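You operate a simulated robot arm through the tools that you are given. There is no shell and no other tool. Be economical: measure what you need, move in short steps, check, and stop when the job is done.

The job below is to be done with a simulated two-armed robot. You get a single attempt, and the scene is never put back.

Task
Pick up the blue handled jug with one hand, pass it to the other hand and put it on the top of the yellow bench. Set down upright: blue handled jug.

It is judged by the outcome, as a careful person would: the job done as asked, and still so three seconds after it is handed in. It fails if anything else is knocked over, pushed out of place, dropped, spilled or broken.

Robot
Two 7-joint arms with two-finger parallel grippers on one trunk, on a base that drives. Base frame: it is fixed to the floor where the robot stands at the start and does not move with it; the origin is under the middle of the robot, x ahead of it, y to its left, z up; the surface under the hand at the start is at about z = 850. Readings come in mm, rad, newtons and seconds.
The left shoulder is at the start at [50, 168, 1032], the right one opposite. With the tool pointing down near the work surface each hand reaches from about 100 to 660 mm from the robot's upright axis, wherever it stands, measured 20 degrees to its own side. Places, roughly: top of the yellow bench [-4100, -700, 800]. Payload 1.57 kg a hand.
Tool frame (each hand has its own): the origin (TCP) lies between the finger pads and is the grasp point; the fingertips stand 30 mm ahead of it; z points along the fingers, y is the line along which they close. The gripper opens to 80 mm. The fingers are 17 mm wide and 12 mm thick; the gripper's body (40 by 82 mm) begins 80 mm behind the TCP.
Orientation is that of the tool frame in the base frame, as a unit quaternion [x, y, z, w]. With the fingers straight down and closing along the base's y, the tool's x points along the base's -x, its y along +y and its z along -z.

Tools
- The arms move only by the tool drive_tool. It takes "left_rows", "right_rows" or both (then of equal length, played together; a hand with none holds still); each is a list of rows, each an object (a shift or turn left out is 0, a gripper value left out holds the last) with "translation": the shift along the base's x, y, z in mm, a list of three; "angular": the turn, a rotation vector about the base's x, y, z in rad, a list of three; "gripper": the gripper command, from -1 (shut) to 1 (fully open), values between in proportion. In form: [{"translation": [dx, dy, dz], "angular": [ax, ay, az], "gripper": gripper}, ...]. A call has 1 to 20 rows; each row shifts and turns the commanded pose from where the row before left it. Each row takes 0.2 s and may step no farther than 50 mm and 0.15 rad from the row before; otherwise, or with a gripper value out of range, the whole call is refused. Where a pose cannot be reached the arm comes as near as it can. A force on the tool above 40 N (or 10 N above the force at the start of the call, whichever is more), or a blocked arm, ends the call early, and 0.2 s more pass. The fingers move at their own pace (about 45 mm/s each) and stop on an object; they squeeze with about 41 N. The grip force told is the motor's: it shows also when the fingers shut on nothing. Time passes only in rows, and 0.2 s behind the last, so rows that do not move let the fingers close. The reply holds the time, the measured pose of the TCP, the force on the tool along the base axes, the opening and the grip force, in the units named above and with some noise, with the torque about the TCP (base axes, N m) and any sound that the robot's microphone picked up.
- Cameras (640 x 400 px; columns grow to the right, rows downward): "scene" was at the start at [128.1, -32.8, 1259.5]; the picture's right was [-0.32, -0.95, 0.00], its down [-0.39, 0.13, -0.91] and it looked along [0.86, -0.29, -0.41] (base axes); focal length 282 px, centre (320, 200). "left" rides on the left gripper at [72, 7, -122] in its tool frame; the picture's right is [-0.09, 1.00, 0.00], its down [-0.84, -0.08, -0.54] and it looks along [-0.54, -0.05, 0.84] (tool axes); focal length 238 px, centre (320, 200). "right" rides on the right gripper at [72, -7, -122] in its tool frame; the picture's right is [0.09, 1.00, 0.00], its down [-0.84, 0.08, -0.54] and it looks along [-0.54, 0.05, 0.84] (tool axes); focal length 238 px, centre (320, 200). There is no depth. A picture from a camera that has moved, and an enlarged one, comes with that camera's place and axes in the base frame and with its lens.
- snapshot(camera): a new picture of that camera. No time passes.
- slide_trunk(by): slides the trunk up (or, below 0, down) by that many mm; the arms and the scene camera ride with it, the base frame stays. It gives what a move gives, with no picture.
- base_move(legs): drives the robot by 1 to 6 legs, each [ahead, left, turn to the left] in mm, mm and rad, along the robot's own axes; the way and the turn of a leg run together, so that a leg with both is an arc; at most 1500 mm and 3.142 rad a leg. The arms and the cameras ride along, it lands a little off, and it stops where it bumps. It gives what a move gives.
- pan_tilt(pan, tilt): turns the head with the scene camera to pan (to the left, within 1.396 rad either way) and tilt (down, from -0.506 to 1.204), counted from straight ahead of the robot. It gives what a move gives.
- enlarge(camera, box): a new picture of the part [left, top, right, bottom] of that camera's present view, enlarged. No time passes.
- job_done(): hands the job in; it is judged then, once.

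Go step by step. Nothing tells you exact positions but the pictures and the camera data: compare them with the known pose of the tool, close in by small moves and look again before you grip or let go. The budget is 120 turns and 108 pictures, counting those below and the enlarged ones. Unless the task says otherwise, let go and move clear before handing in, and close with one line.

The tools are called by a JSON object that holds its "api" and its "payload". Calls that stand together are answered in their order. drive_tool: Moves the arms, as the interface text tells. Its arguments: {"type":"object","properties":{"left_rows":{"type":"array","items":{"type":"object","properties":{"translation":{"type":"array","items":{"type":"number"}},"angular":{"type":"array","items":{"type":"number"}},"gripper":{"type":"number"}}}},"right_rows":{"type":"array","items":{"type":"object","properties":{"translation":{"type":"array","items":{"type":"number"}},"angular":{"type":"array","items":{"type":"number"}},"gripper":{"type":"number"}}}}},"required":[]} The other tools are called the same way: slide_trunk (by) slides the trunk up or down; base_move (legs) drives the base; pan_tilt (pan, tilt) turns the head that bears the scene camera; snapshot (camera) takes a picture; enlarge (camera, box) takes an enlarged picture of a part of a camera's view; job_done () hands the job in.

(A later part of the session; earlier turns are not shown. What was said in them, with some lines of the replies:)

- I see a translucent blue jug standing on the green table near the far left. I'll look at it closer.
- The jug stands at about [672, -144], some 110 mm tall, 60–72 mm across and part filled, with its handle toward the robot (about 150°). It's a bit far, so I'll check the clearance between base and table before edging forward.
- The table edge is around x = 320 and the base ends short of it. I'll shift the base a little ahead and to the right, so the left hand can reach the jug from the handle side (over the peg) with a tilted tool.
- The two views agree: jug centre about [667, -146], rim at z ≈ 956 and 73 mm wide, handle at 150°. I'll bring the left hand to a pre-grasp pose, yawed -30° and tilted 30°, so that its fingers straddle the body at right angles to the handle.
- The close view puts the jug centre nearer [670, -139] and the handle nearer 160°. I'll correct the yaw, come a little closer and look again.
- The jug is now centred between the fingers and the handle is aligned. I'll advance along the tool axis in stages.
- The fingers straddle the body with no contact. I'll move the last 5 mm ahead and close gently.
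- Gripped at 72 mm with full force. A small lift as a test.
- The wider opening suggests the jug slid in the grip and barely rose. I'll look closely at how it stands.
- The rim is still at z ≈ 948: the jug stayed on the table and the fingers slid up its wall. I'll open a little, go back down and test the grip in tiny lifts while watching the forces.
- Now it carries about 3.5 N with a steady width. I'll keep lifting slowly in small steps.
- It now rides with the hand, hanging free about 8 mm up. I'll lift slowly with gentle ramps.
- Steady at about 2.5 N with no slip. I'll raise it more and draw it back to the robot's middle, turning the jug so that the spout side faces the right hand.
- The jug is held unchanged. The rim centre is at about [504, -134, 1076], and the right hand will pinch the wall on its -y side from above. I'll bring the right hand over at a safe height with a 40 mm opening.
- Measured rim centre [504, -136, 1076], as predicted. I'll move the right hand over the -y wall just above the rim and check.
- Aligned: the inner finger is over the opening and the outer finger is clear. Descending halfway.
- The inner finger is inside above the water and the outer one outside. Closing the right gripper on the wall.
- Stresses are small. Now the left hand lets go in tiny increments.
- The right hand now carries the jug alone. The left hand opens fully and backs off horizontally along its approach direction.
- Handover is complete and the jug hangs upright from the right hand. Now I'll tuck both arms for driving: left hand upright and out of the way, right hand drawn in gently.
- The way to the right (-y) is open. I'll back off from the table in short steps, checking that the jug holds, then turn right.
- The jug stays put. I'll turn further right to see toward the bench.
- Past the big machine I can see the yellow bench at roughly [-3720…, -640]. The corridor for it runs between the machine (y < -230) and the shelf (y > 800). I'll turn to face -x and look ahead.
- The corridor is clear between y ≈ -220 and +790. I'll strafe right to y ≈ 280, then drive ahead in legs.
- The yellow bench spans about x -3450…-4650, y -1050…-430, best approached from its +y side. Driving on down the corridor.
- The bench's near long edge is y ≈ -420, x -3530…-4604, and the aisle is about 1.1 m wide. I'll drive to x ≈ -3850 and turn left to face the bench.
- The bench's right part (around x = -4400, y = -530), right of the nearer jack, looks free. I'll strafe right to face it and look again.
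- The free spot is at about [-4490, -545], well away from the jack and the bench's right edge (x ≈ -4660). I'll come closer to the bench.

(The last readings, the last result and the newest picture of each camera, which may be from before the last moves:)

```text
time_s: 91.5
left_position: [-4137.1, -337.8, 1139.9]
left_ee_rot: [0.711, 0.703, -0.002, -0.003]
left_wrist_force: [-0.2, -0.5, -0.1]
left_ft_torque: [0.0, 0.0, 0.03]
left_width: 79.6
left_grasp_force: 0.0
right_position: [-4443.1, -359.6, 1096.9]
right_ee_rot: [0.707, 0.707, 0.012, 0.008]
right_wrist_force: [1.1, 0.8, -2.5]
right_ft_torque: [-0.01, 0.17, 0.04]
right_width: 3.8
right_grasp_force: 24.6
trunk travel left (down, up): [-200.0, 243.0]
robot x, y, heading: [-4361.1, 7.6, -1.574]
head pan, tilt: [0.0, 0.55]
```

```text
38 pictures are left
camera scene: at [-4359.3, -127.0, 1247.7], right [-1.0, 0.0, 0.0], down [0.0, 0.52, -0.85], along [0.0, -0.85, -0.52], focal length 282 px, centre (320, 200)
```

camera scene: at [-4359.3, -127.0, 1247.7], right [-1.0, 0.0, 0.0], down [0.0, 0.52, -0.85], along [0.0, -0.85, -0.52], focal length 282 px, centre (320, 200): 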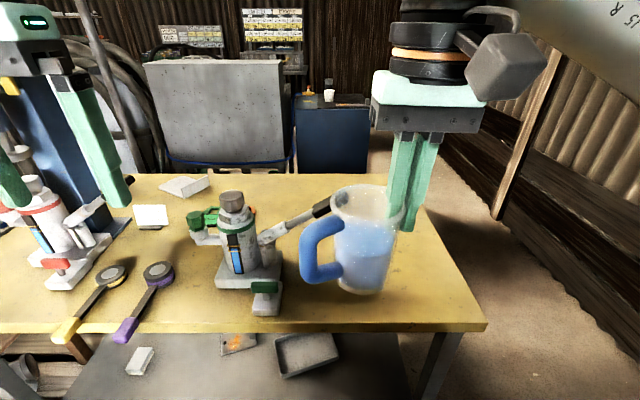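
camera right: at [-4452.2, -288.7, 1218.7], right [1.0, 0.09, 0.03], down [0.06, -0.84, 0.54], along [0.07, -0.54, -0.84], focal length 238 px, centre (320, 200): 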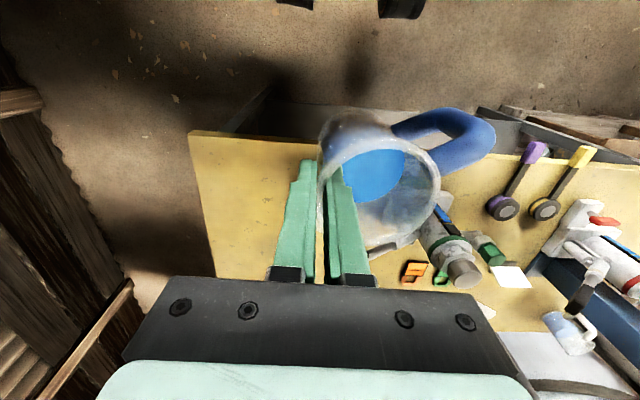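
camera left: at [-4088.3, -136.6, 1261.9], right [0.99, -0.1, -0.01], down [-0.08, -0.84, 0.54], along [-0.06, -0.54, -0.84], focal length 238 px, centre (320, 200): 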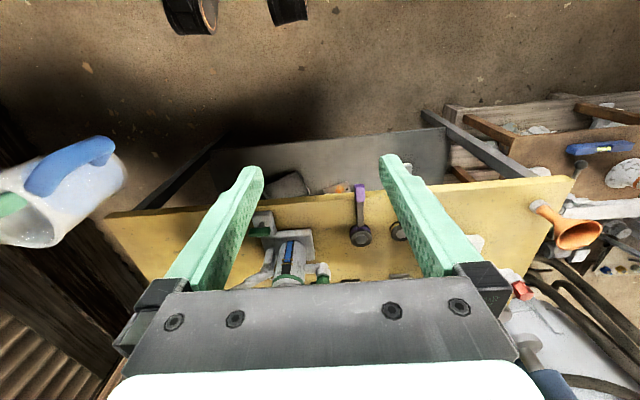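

Clear. I'll move the jug over the free spot with gentle ramps, then lower part way.

{"api": "drive_tool", "payload": {"right_rows": [{"translation": [-1, -2, 0]}, {"translation": [-3, -6, 0]}, {"translation": [-5, -10, 0]}, {"translation": [-6, -13, 0]}, {"translation": [-6, -14, 0]}, {"translation": [-6, -14, 0]}, {"translation": [-6, -14, -2]}, {"translation": [-6, -14, -4]}, {"translation": [-6, -14, -6]}, {"translation": [-6, -14, -8]}, {"translation": [-6, -14, -8]}, {"translation": [-6, -14, -8]}, {"translation": [-6, -14, -8]}, {"translation": [-6, -12, -8]}, {"translation": [-5, -9, -8]}, {"translation": [-3, -5, -8]}, {"translation": [0, -2, -8]}, {"translation": [0, 0, -7]}, {"translation": [0, 0, -5]}, {"translation": [0, 0, -3]}]}}

{"api": "snapshot", "payload": {"camera": "right"}}

{"api": "snapshot", "payload": {"camera": "scene"}}

```text
time_s: 95.7
left_position: [-4136.2, -338.2, 1140.5]
left_ee_rot: [0.711, 0.703, -0.002, -0.003]
left_wrist_force: [0.4, -0.8, 0.4]
left_ft_torque: [0.03, 0.0, 0.0]
left_width: 80.0
left_grasp_force: 0.2
right_position: [-4524.2, -543.6, 1005.9]
right_ee_rot: [0.708, 0.706, 0.011, 0.008]
right_wrist_force: [0.2, -0.3, -2.3]
right_ft_torque: [0.01, 0.16, 0.02]
right_width: 3.8
right_grasp_force: 24.9
trunk travel left (down, up): [-200.0, 243.0]
robot x, y, heading: [-4361.7, 5.9, -1.574]
head pan, tilt: [0.0, 0.55]
```

```text
37 pictures are left
camera right: at [-4534.5, -472.9, 1127.8], right [1.0, 0.09, 0.03], down [0.06, -0.84, 0.54], along [0.07, -0.54, -0.84], focal length 238 px, centre (320, 200)
```

right: 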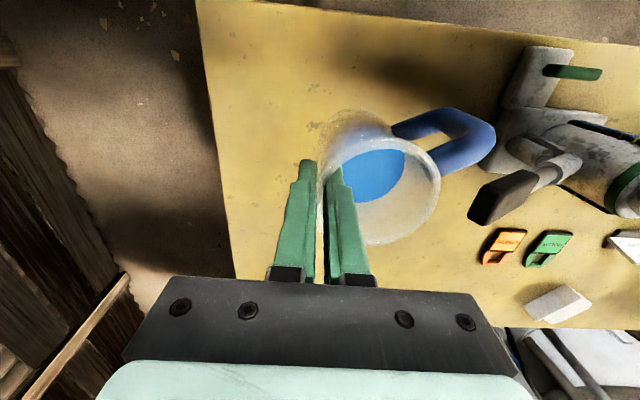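

```text
36 pictures are left
camera scene: at [-4359.1, -126.6, 1247.8], right [-1.0, 0.0, 0.0], down [0.0, 0.52, -0.85], along [0.0, -0.85, -0.52], focal length 282 px, centre (320, 200)
```

scene: 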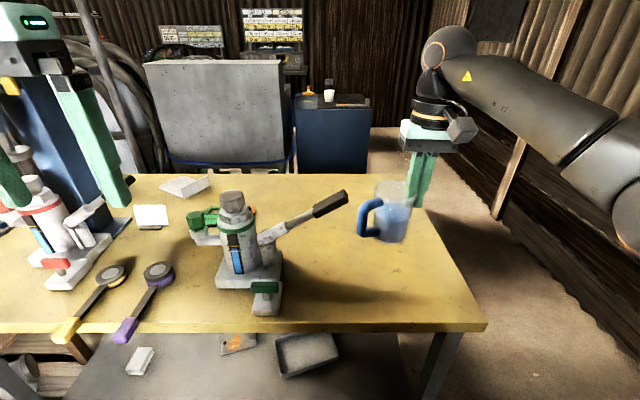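

The spot is clear all round. Lowering most of the way.

{"api": "drive_tool", "payload": {"right_rows": [{"translation": [0, 0, -2]}, {"translation": [0, 0, -5]}, {"translation": [0, 0, -8]}, {"translation": [0, 0, -10]}, {"translation": [0, 0, -10]}, {"translation": [0, 0, -10]}, {"translation": [0, 0, -10]}, {"translation": [0, 0, -8]}, {"translation": [0, 0, -6]}, {"translation": [0, 0, -4]}, {"translation": [0, 0, -2]}, {}]}}

{"api": "snapshot", "payload": {"camera": "right"}}

{"api": "enlarge", "payload": {"camera": "scene", "box": [320, 120, 480, 320]}}

```text
time_s: 98.3
left_position: [-4136.7, -338.1, 1141.6]
left_ee_rot: [0.71, 0.704, -0.002, -0.002]
left_wrist_force: [0.7, 0.9, -0.8]
left_ft_torque: [-0.04, 0.03, 0.04]
left_width: 80.2
left_grasp_force: 0.0
right_position: [-4524.7, -542.5, 931.2]
right_ee_rot: [0.707, 0.707, 0.012, 0.008]
right_wrist_force: [0.3, -0.1, -3.9]
right_ft_torque: [-0.02, 0.15, 0.02]
right_width: 4.0
right_grasp_force: 24.9
trunk travel left (down, up): [-200.0, 243.0]
robot x, y, heading: [-4360.1, 4.7, -1.573]
head pan, tilt: [0.0, 0.55]
```

```text
35 pictures are left
camera right: at [-4535.3, -472.6, 1052.9], right [1.0, 0.09, 0.03], down [0.06, -0.84, 0.54], along [0.07, -0.54, -0.84], focal length 238 px, centre (320, 200)
```

right: 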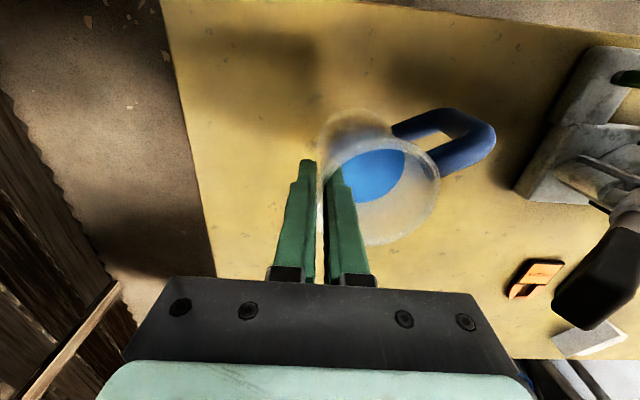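

```text
2.00 times, centred on (400, 220) of scene
camera zoom: at [-4359.0, -126.6, 1247.8], right [-1.0, 0.0, 0.0], down [0.0, 0.52, -0.85], along [0.0, -0.85, -0.52], focal length 564 px, centre (160, 160)
```

zoom: 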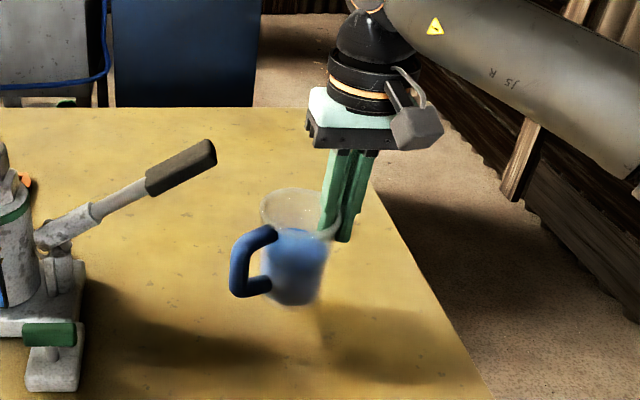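

About 25 mm left by estimate. I'll step down slowly and watch the force.

{"api": "drive_tool", "payload": {"right_rows": [{"translation": [0, 0, -3]}, {"translation": [0, 0, -3]}, {"translation": [0, 0, -3]}, {"translation": [0, 0, -3]}, {"translation": [0, 0, -3]}, {}]}}

{"api": "drive_tool", "payload": {"right_rows": [{"translation": [0, 0, -2]}, {"translation": [0, 0, -2]}, {}]}}

{"api": "enlarge", "payload": {"camera": "scene", "box": [360, 180, 440, 290]}}

```text
time_s: 99.7
left_position: [-4136.3, -338.8, 1140.0]
left_ee_rot: [0.711, 0.703, -0.002, -0.003]
left_wrist_force: [0.3, 0.4, -0.3]
left_ft_torque: [0.01, 0.02, 0.0]
left_width: 79.8
left_grasp_force: 0.1
right_position: [-4525.8, -544.8, 915.9]
right_ee_rot: [0.707, 0.707, 0.011, 0.009]
right_wrist_force: [0.2, 0.3, -2.9]
right_ft_torque: [-0.01, 0.13, -0.01]
right_width: 4.1
right_grasp_force: 24.9
trunk travel left (down, up): [-200.0, 243.0]
robot x, y, heading: [-4358.3, 2.0, -1.573]
head pan, tilt: [0.0, 0.55]
```

```text
time_s: 100.5
left_position: [-4135.7, -337.7, 1139.5]
left_ee_rot: [0.711, 0.703, -0.002, -0.003]
left_wrist_force: [-0.2, 0.5, -0.5]
left_ft_torque: [0.01, 0.02, 0.02]
left_width: 79.9
left_grasp_force: 0.0
right_position: [-4524.0, -546.1, 912.0]
right_ee_rot: [0.707, 0.707, 0.011, 0.008]
right_wrist_force: [0.2, 0.0, -2.1]
right_ft_torque: [-0.04, 0.14, -0.03]
right_width: 4.1
right_grasp_force: 25.4
trunk travel left (down, up): [-200.0, 243.0]
robot x, y, heading: [-4358.8, 0.4, -1.568]
head pan, tilt: [0.0, 0.55]
```

```text
3.64 times, centred on (400, 235) of scene
camera zoom: at [-4359.0, -126.6, 1247.8], right [-1.0, 0.0, 0.0], down [0.0, 0.52, -0.85], along [0.0, -0.85, -0.52], focal length 1026 px, centre (29, 73)
```

zoom: 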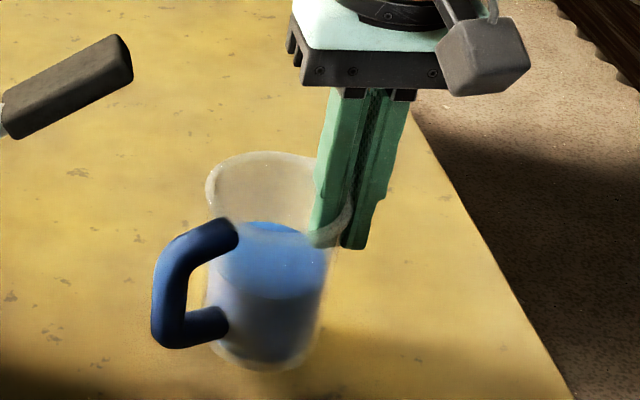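

{"api": "drive_tool", "payload": {"right_rows": [{"translation": [0, 0, -2]}, {"translation": [0, 0, -2]}, {}]}}

{"api": "drive_tool", "payload": {"right_rows": [{"translation": [0, 0, -1.5]}, {"translation": [0, 0, -1.5]}, {}]}}

{"api": "drive_tool", "payload": {"right_rows": [{"translation": [0, 0, -1.5]}, {}]}}

```text
time_s: 101.3
left_position: [-4137.1, -338.4, 1140.8]
left_ee_rot: [0.711, 0.703, -0.002, -0.003]
left_wrist_force: [1.2, 0.5, 0.3]
left_ft_torque: [0.02, 0.01, -0.03]
left_width: 80.0
left_grasp_force: 0.0
right_position: [-4525.5, -543.7, 907.1]
right_ee_rot: [0.707, 0.707, 0.011, 0.008]
right_wrist_force: [-0.6, -0.5, -2.6]
right_ft_torque: [-0.04, 0.13, -0.02]
right_width: 4.1
right_grasp_force: 24.4
trunk travel left (down, up): [-200.0, 243.0]
robot x, y, heading: [-4362.1, 9.8, -1.575]
head pan, tilt: [0.0, 0.55]
```

```text
time_s: 102.1
left_position: [-4136.1, -338.2, 1140.5]
left_ee_rot: [0.711, 0.703, -0.003, -0.002]
left_wrist_force: [-0.2, -0.1, -0.8]
left_ft_torque: [0.01, -0.02, 0.0]
left_width: 79.7
left_grasp_force: 0.0
right_position: [-4525.2, -544.8, 903.9]
right_ee_rot: [0.707, 0.707, 0.012, 0.008]
right_wrist_force: [0.0, -0.1, -2.1]
right_ft_torque: [-0.06, 0.12, -0.01]
right_width: 4.2
right_grasp_force: 24.8
trunk travel left (down, up): [-200.0, 243.0]
robot x, y, heading: [-4361.9, 9.4, -1.571]
head pan, tilt: [0.0, 0.55]
```

```text
time_s: 102.7
left_position: [-4136.7, -337.2, 1140.8]
left_ee_rot: [0.711, 0.703, -0.003, -0.002]
left_wrist_force: [-0.3, 0.5, 0.3]
left_ft_torque: [0.01, -0.01, 0.0]
left_width: 79.8
left_grasp_force: 0.1
right_position: [-4524.7, -544.1, 903.6]
right_ee_rot: [0.707, 0.707, 0.012, 0.007]
right_wrist_force: [0.2, 0.0, -2.8]
right_ft_torque: [0.0, 0.17, 0.0]
right_width: 4.1
right_grasp_force: 24.5
trunk travel left (down, up): [-200.0, 243.0]
robot x, y, heading: [-4357.7, 7.2, -1.574]
head pan, tilt: [0.0, 0.55]
```

Still hanging free at 2.5 N. I'll carry on in small steps.

{"api": "drive_tool", "payload": {"right_rows": [{"translation": [0, 0, -1.5]}, {"translation": [0, 0, -1.5]}, {}]}}

{"api": "drive_tool", "payload": {"right_rows": [{"translation": [0, 0, -1.5]}, {}]}}

{"api": "enlarge", "payload": {"camera": "scene", "box": [360, 180, 440, 290]}}

```text
time_s: 103.5
left_position: [-4136.3, -338.1, 1140.6]
left_ee_rot: [0.711, 0.703, -0.003, -0.003]
left_wrist_force: [-0.3, -0.9, -0.1]
left_ft_torque: [0.0, 0.01, -0.03]
left_width: 80.3
left_grasp_force: 0.0
right_position: [-4525.5, -543.7, 901.3]
right_ee_rot: [0.707, 0.707, 0.012, 0.008]
right_wrist_force: [-0.1, -0.1, -2.5]
right_ft_torque: [-0.03, 0.16, -0.04]
right_width: 4.3
right_grasp_force: 25.1
trunk travel left (down, up): [-200.0, 243.0]
robot x, y, heading: [-4360.9, 5.0, -1.573]
head pan, tilt: [0.0, 0.55]
```

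```text
time_s: 104.1
left_position: [-4135.9, -337.3, 1140.7]
left_ee_rot: [0.711, 0.704, -0.003, -0.001]
left_wrist_force: [0.3, -0.5, 0.2]
left_ft_torque: [0.01, 0.01, 0.0]
left_width: 79.8
left_grasp_force: 0.1
right_position: [-4524.9, -544.0, 899.3]
right_ee_rot: [0.707, 0.707, 0.012, 0.008]
right_wrist_force: [-0.5, -1.6, -2.6]
right_ft_torque: [0.0, 0.14, 0.01]
right_width: 4.1
right_grasp_force: 25.0
trunk travel left (down, up): [-200.0, 243.0]
robot x, y, heading: [-4358.7, 5.3, -1.571]
head pan, tilt: [0.0, 0.55]
```

```text
3.64 times, centred on (400, 235) of scene
camera zoom: at [-4359.0, -126.6, 1247.8], right [-1.0, 0.0, 0.0], down [0.0, 0.52, -0.85], along [0.0, -0.85, -0.52], focal length 1026 px, centre (29, 73)
```

zoom: 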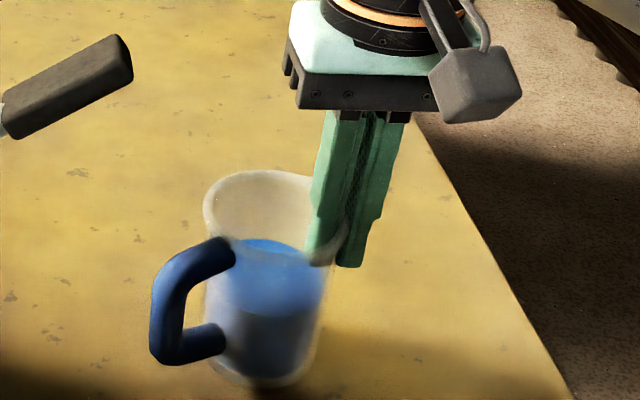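

{"api": "drive_tool", "payload": {"right_rows": [{"translation": [0, 0, -1.5]}, {"translation": [0, 0, -1.5]}, {}]}}

{"api": "drive_tool", "payload": {"right_rows": [{"translation": [0, 0, -1.5]}, {}]}}

{"api": "drive_tool", "payload": {"right_rows": [{"translation": [0, 0, -1.5]}, {}]}}

```text
time_s: 104.9
left_position: [-4136.1, -338.0, 1140.0]
left_ee_rot: [0.71, 0.704, -0.002, -0.003]
left_wrist_force: [-0.4, -0.7, 0.2]
left_ft_torque: [-0.01, -0.03, 0.02]
left_width: 80.0
left_grasp_force: 0.0
right_position: [-4525.1, -544.6, 896.9]
right_ee_rot: [0.708, 0.706, 0.01, 0.009]
right_wrist_force: [-1.0, 0.4, 4.2]
right_ft_torque: [-0.22, -0.17, -0.02]
right_width: 4.1
right_grasp_force: 25.1
trunk travel left (down, up): [-200.0, 243.0]
robot x, y, heading: [-4357.9, 5.2, -1.574]
head pan, tilt: [0.0, 0.55]
```

```text
time_s: 105.5
left_position: [-4135.2, -337.4, 1141.8]
left_ee_rot: [0.711, 0.703, -0.003, -0.002]
left_wrist_force: [0.7, 0.9, 0.0]
left_ft_torque: [0.02, 0.03, -0.02]
left_width: 79.9
left_grasp_force: 0.0
right_position: [-4526.2, -544.7, 897.0]
right_ee_rot: [0.708, 0.706, 0.01, 0.01]
right_wrist_force: [-4.0, -0.3, 14.3]
right_ft_torque: [-0.27, -0.5, 0.02]
right_width: 3.9
right_grasp_force: 24.9
trunk travel left (down, up): [-200.0, 243.0]
robot x, y, heading: [-4358.9, 5.1, -1.569]
head pan, tilt: [0.0, 0.55]
```

```text
time_s: 106.1
left_position: [-4136.8, -336.4, 1140.9]
left_ee_rot: [0.711, 0.703, -0.003, -0.002]
left_wrist_force: [-0.4, -0.2, 1.1]
left_ft_torque: [0.0, -0.01, 0.01]
left_width: 80.0
left_grasp_force: 0.0
right_position: [-4524.0, -543.0, 895.3]
right_ee_rot: [0.708, 0.706, 0.01, 0.01]
right_wrist_force: [-5.2, -1.7, 21.0]
right_ft_torque: [-0.18, -0.55, 0.07]
right_width: 3.7
right_grasp_force: 24.4
trunk travel left (down, up): [-200.0, 243.0]
robot x, y, heading: [-4354.5, 6.1, -1.577]
head pan, tilt: [0.0, 0.55]
```

Contact with the bench. I'll ease off the pressure, then open gradually.

{"api": "drive_tool", "payload": {"right_rows": [{"translation": [0, 0, 1.5]}, {"translation": [0, 0, 1]}, {}]}}

{"api": "snapshot", "payload": {"camera": "right"}}

{"api": "enlarge", "payload": {"camera": "scene", "box": [360, 180, 440, 290]}}

```text
time_s: 106.9
left_position: [-4136.5, -337.4, 1139.8]
left_ee_rot: [0.711, 0.704, -0.003, -0.003]
left_wrist_force: [0.2, -0.2, 0.1]
left_ft_torque: [-0.01, -0.02, -0.03]
left_width: 79.9
left_grasp_force: 0.1
right_position: [-4523.3, -543.5, 895.5]
right_ee_rot: [0.706, 0.708, 0.012, 0.007]
right_wrist_force: [1.3, 0.3, 5.7]
right_ft_torque: [-0.24, -0.34, 0.0]
right_width: 3.8
right_grasp_force: 24.5
trunk travel left (down, up): [-200.0, 243.0]
robot x, y, heading: [-4359.3, 7.9, -1.57]
head pan, tilt: [0.0, 0.55]
```

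```text
31 pictures are left
camera right: at [-4534.2, -472.6, 1017.4], right [1.0, 0.09, 0.03], down [0.06, -0.84, 0.54], along [0.07, -0.53, -0.84], focal length 238 px, centre (320, 200)
```

right: 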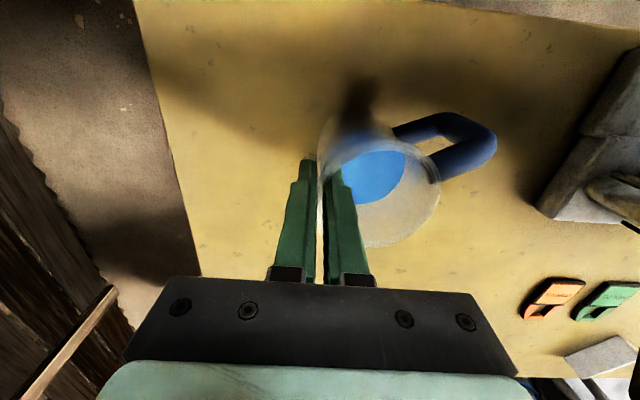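

```text
3.64 times, centred on (400, 235) of scene
camera zoom: at [-4358.7, -125.7, 1247.7], right [-1.0, 0.0, 0.0], down [0.0, 0.52, -0.85], along [0.0, -0.85, -0.52], focal length 1026 px, centre (29, 73)
```

zoom: 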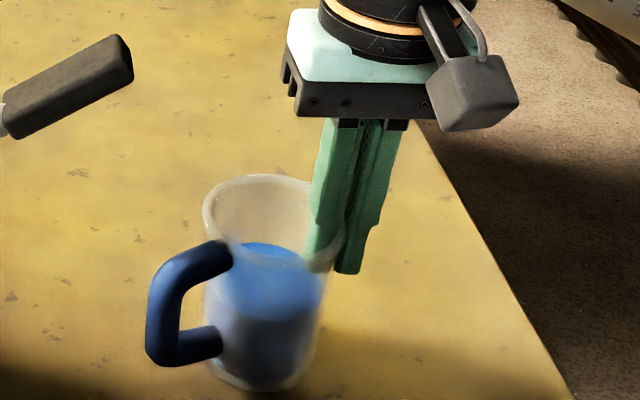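

{"api": "drive_tool", "payload": {"right_rows": [{"translation": [0, 0, 0.6]}, {"gripper": -0.88}, {"gripper": -0.82}, {"gripper": -0.75}, {"gripper": -0.6}, {"gripper": -0.4}, {"gripper": -0.2}, {}]}}

{"api": "snapshot", "payload": {"camera": "right"}}

{"api": "enlarge", "payload": {"camera": "scene", "box": [360, 180, 440, 290]}}

```text
time_s: 108.7
left_position: [-4136.8, -338.0, 1139.5]
left_ee_rot: [0.71, 0.704, -0.003, -0.003]
left_wrist_force: [0.2, 1.2, 0.5]
left_ft_torque: [-0.02, 0.01, 0.01]
left_width: 80.2
left_grasp_force: 0.1
right_position: [-4523.9, -544.4, 895.1]
right_ee_rot: [0.707, 0.707, 0.011, 0.008]
right_wrist_force: [-0.1, 0.7, 1.2]
right_ft_torque: [-0.01, -0.01, 0.02]
right_width: 32.0
right_grasp_force: 0.0
trunk travel left (down, up): [-200.0, 243.0]
robot x, y, heading: [-4358.0, 8.1, -1.574]
head pan, tilt: [0.0, 0.55]
```

```text
29 pictures are left
camera right: at [-4534.7, -473.3, 1018.4], right [1.0, 0.09, 0.03], down [0.06, -0.84, 0.54], along [0.07, -0.54, -0.84], focal length 238 px, centre (320, 200)
```

right: 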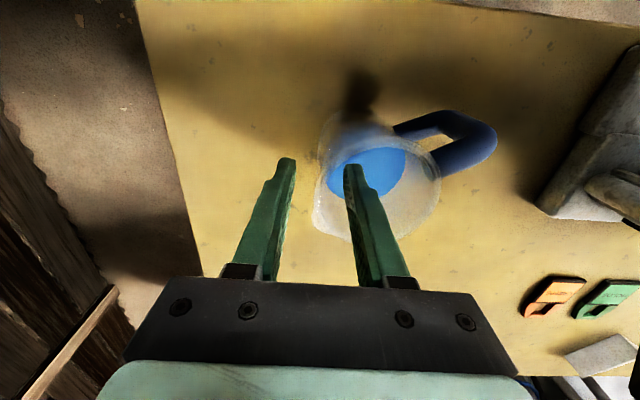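

```text
3.64 times, centred on (400, 235) of scene
camera zoom: at [-4359.0, -126.3, 1247.8], right [-1.0, 0.0, 0.0], down [0.0, 0.52, -0.85], along [0.0, -0.85, -0.52], focal length 1026 px, centre (29, 73)
```

zoom: 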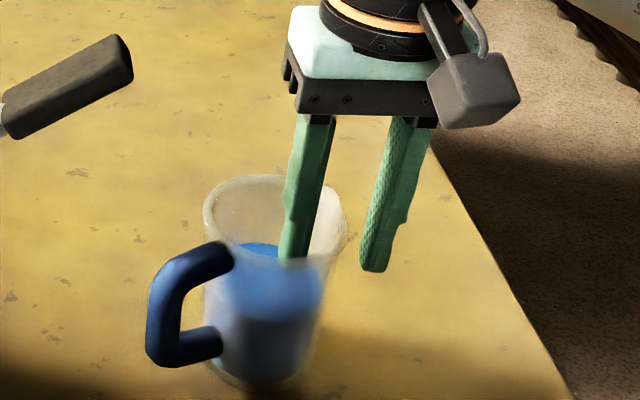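

The jug stands by itself. I'll lift the hand straight up out of it, then draw back.

{"api": "drive_tool", "payload": {"right_rows": [{"translation": [0, 0, 5]}, {"translation": [0, 0, 10]}, {"translation": [0, 0, 15]}, {"translation": [0, 0, 20]}, {"translation": [0, 0, 30]}, {"translation": [0, 0, 30]}, {"translation": [0, 20, 30]}, {"translation": [0, 30, 10]}, {"translation": [0, 40, 0]}, {"translation": [0, 40, 0]}]}}

{"api": "snapshot", "payload": {"camera": "scene"}}

{"api": "enlarge", "payload": {"camera": "scene", "box": [340, 170, 460, 290]}}

```text
time_s: 110.9
left_position: [-4136.5, -337.6, 1140.6]
left_ee_rot: [0.711, 0.703, -0.003, -0.003]
left_wrist_force: [0.1, 0.9, 0.7]
left_ft_torque: [0.01, 0.01, 0.02]
left_width: 80.0
left_grasp_force: 0.1
right_position: [-4525.6, -412.0, 1047.2]
right_ee_rot: [0.708, 0.707, 0.011, 0.008]
right_wrist_force: [-0.1, -0.3, 0.3]
right_ft_torque: [0.0, 0.0, -0.02]
right_width: 32.1
right_grasp_force: 0.0
trunk travel left (down, up): [-200.0, 243.0]
robot x, y, heading: [-4360.9, 3.3, -1.57]
head pan, tilt: [0.0, 0.55]
```

```text
27 pictures are left
camera scene: at [-4359.1, -126.1, 1247.9], right [-1.0, 0.0, 0.0], down [0.0, 0.52, -0.85], along [0.0, -0.85, -0.52], focal length 282 px, centre (320, 200)
```

scene: 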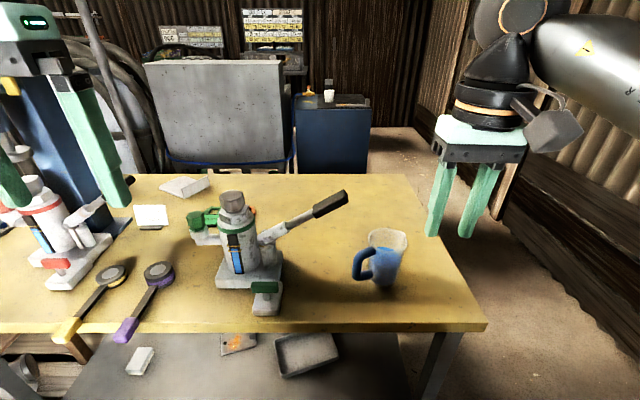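

```text
3.33 times, centred on (400, 230) of scene
camera zoom: at [-4359.1, -126.1, 1247.9], right [-1.0, 0.0, 0.0], down [0.0, 0.52, -0.85], along [0.0, -0.85, -0.52], focal length 940 px, centre (53, 100)
```

zoom: 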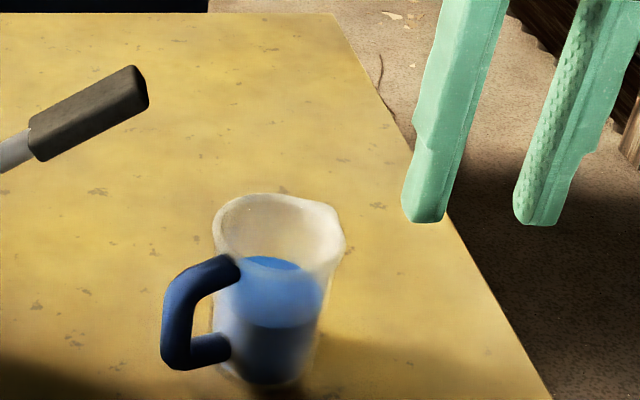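

The jug stands upright with its water on the yellow bench, both hands are clear and nothing else was disturbed. I'm handing in.

{"api": "job_done", "payload": {}}

```text
The job is handed in.
```

The blue handled jug was picked up with the left hand, passed to the right hand, and now stands upright on the yellow bench with its water still in it. I saw nothing else knocked or moved. On the first lift the fingers slid up the jug's wall while it stayed on the table, so I regripped it.
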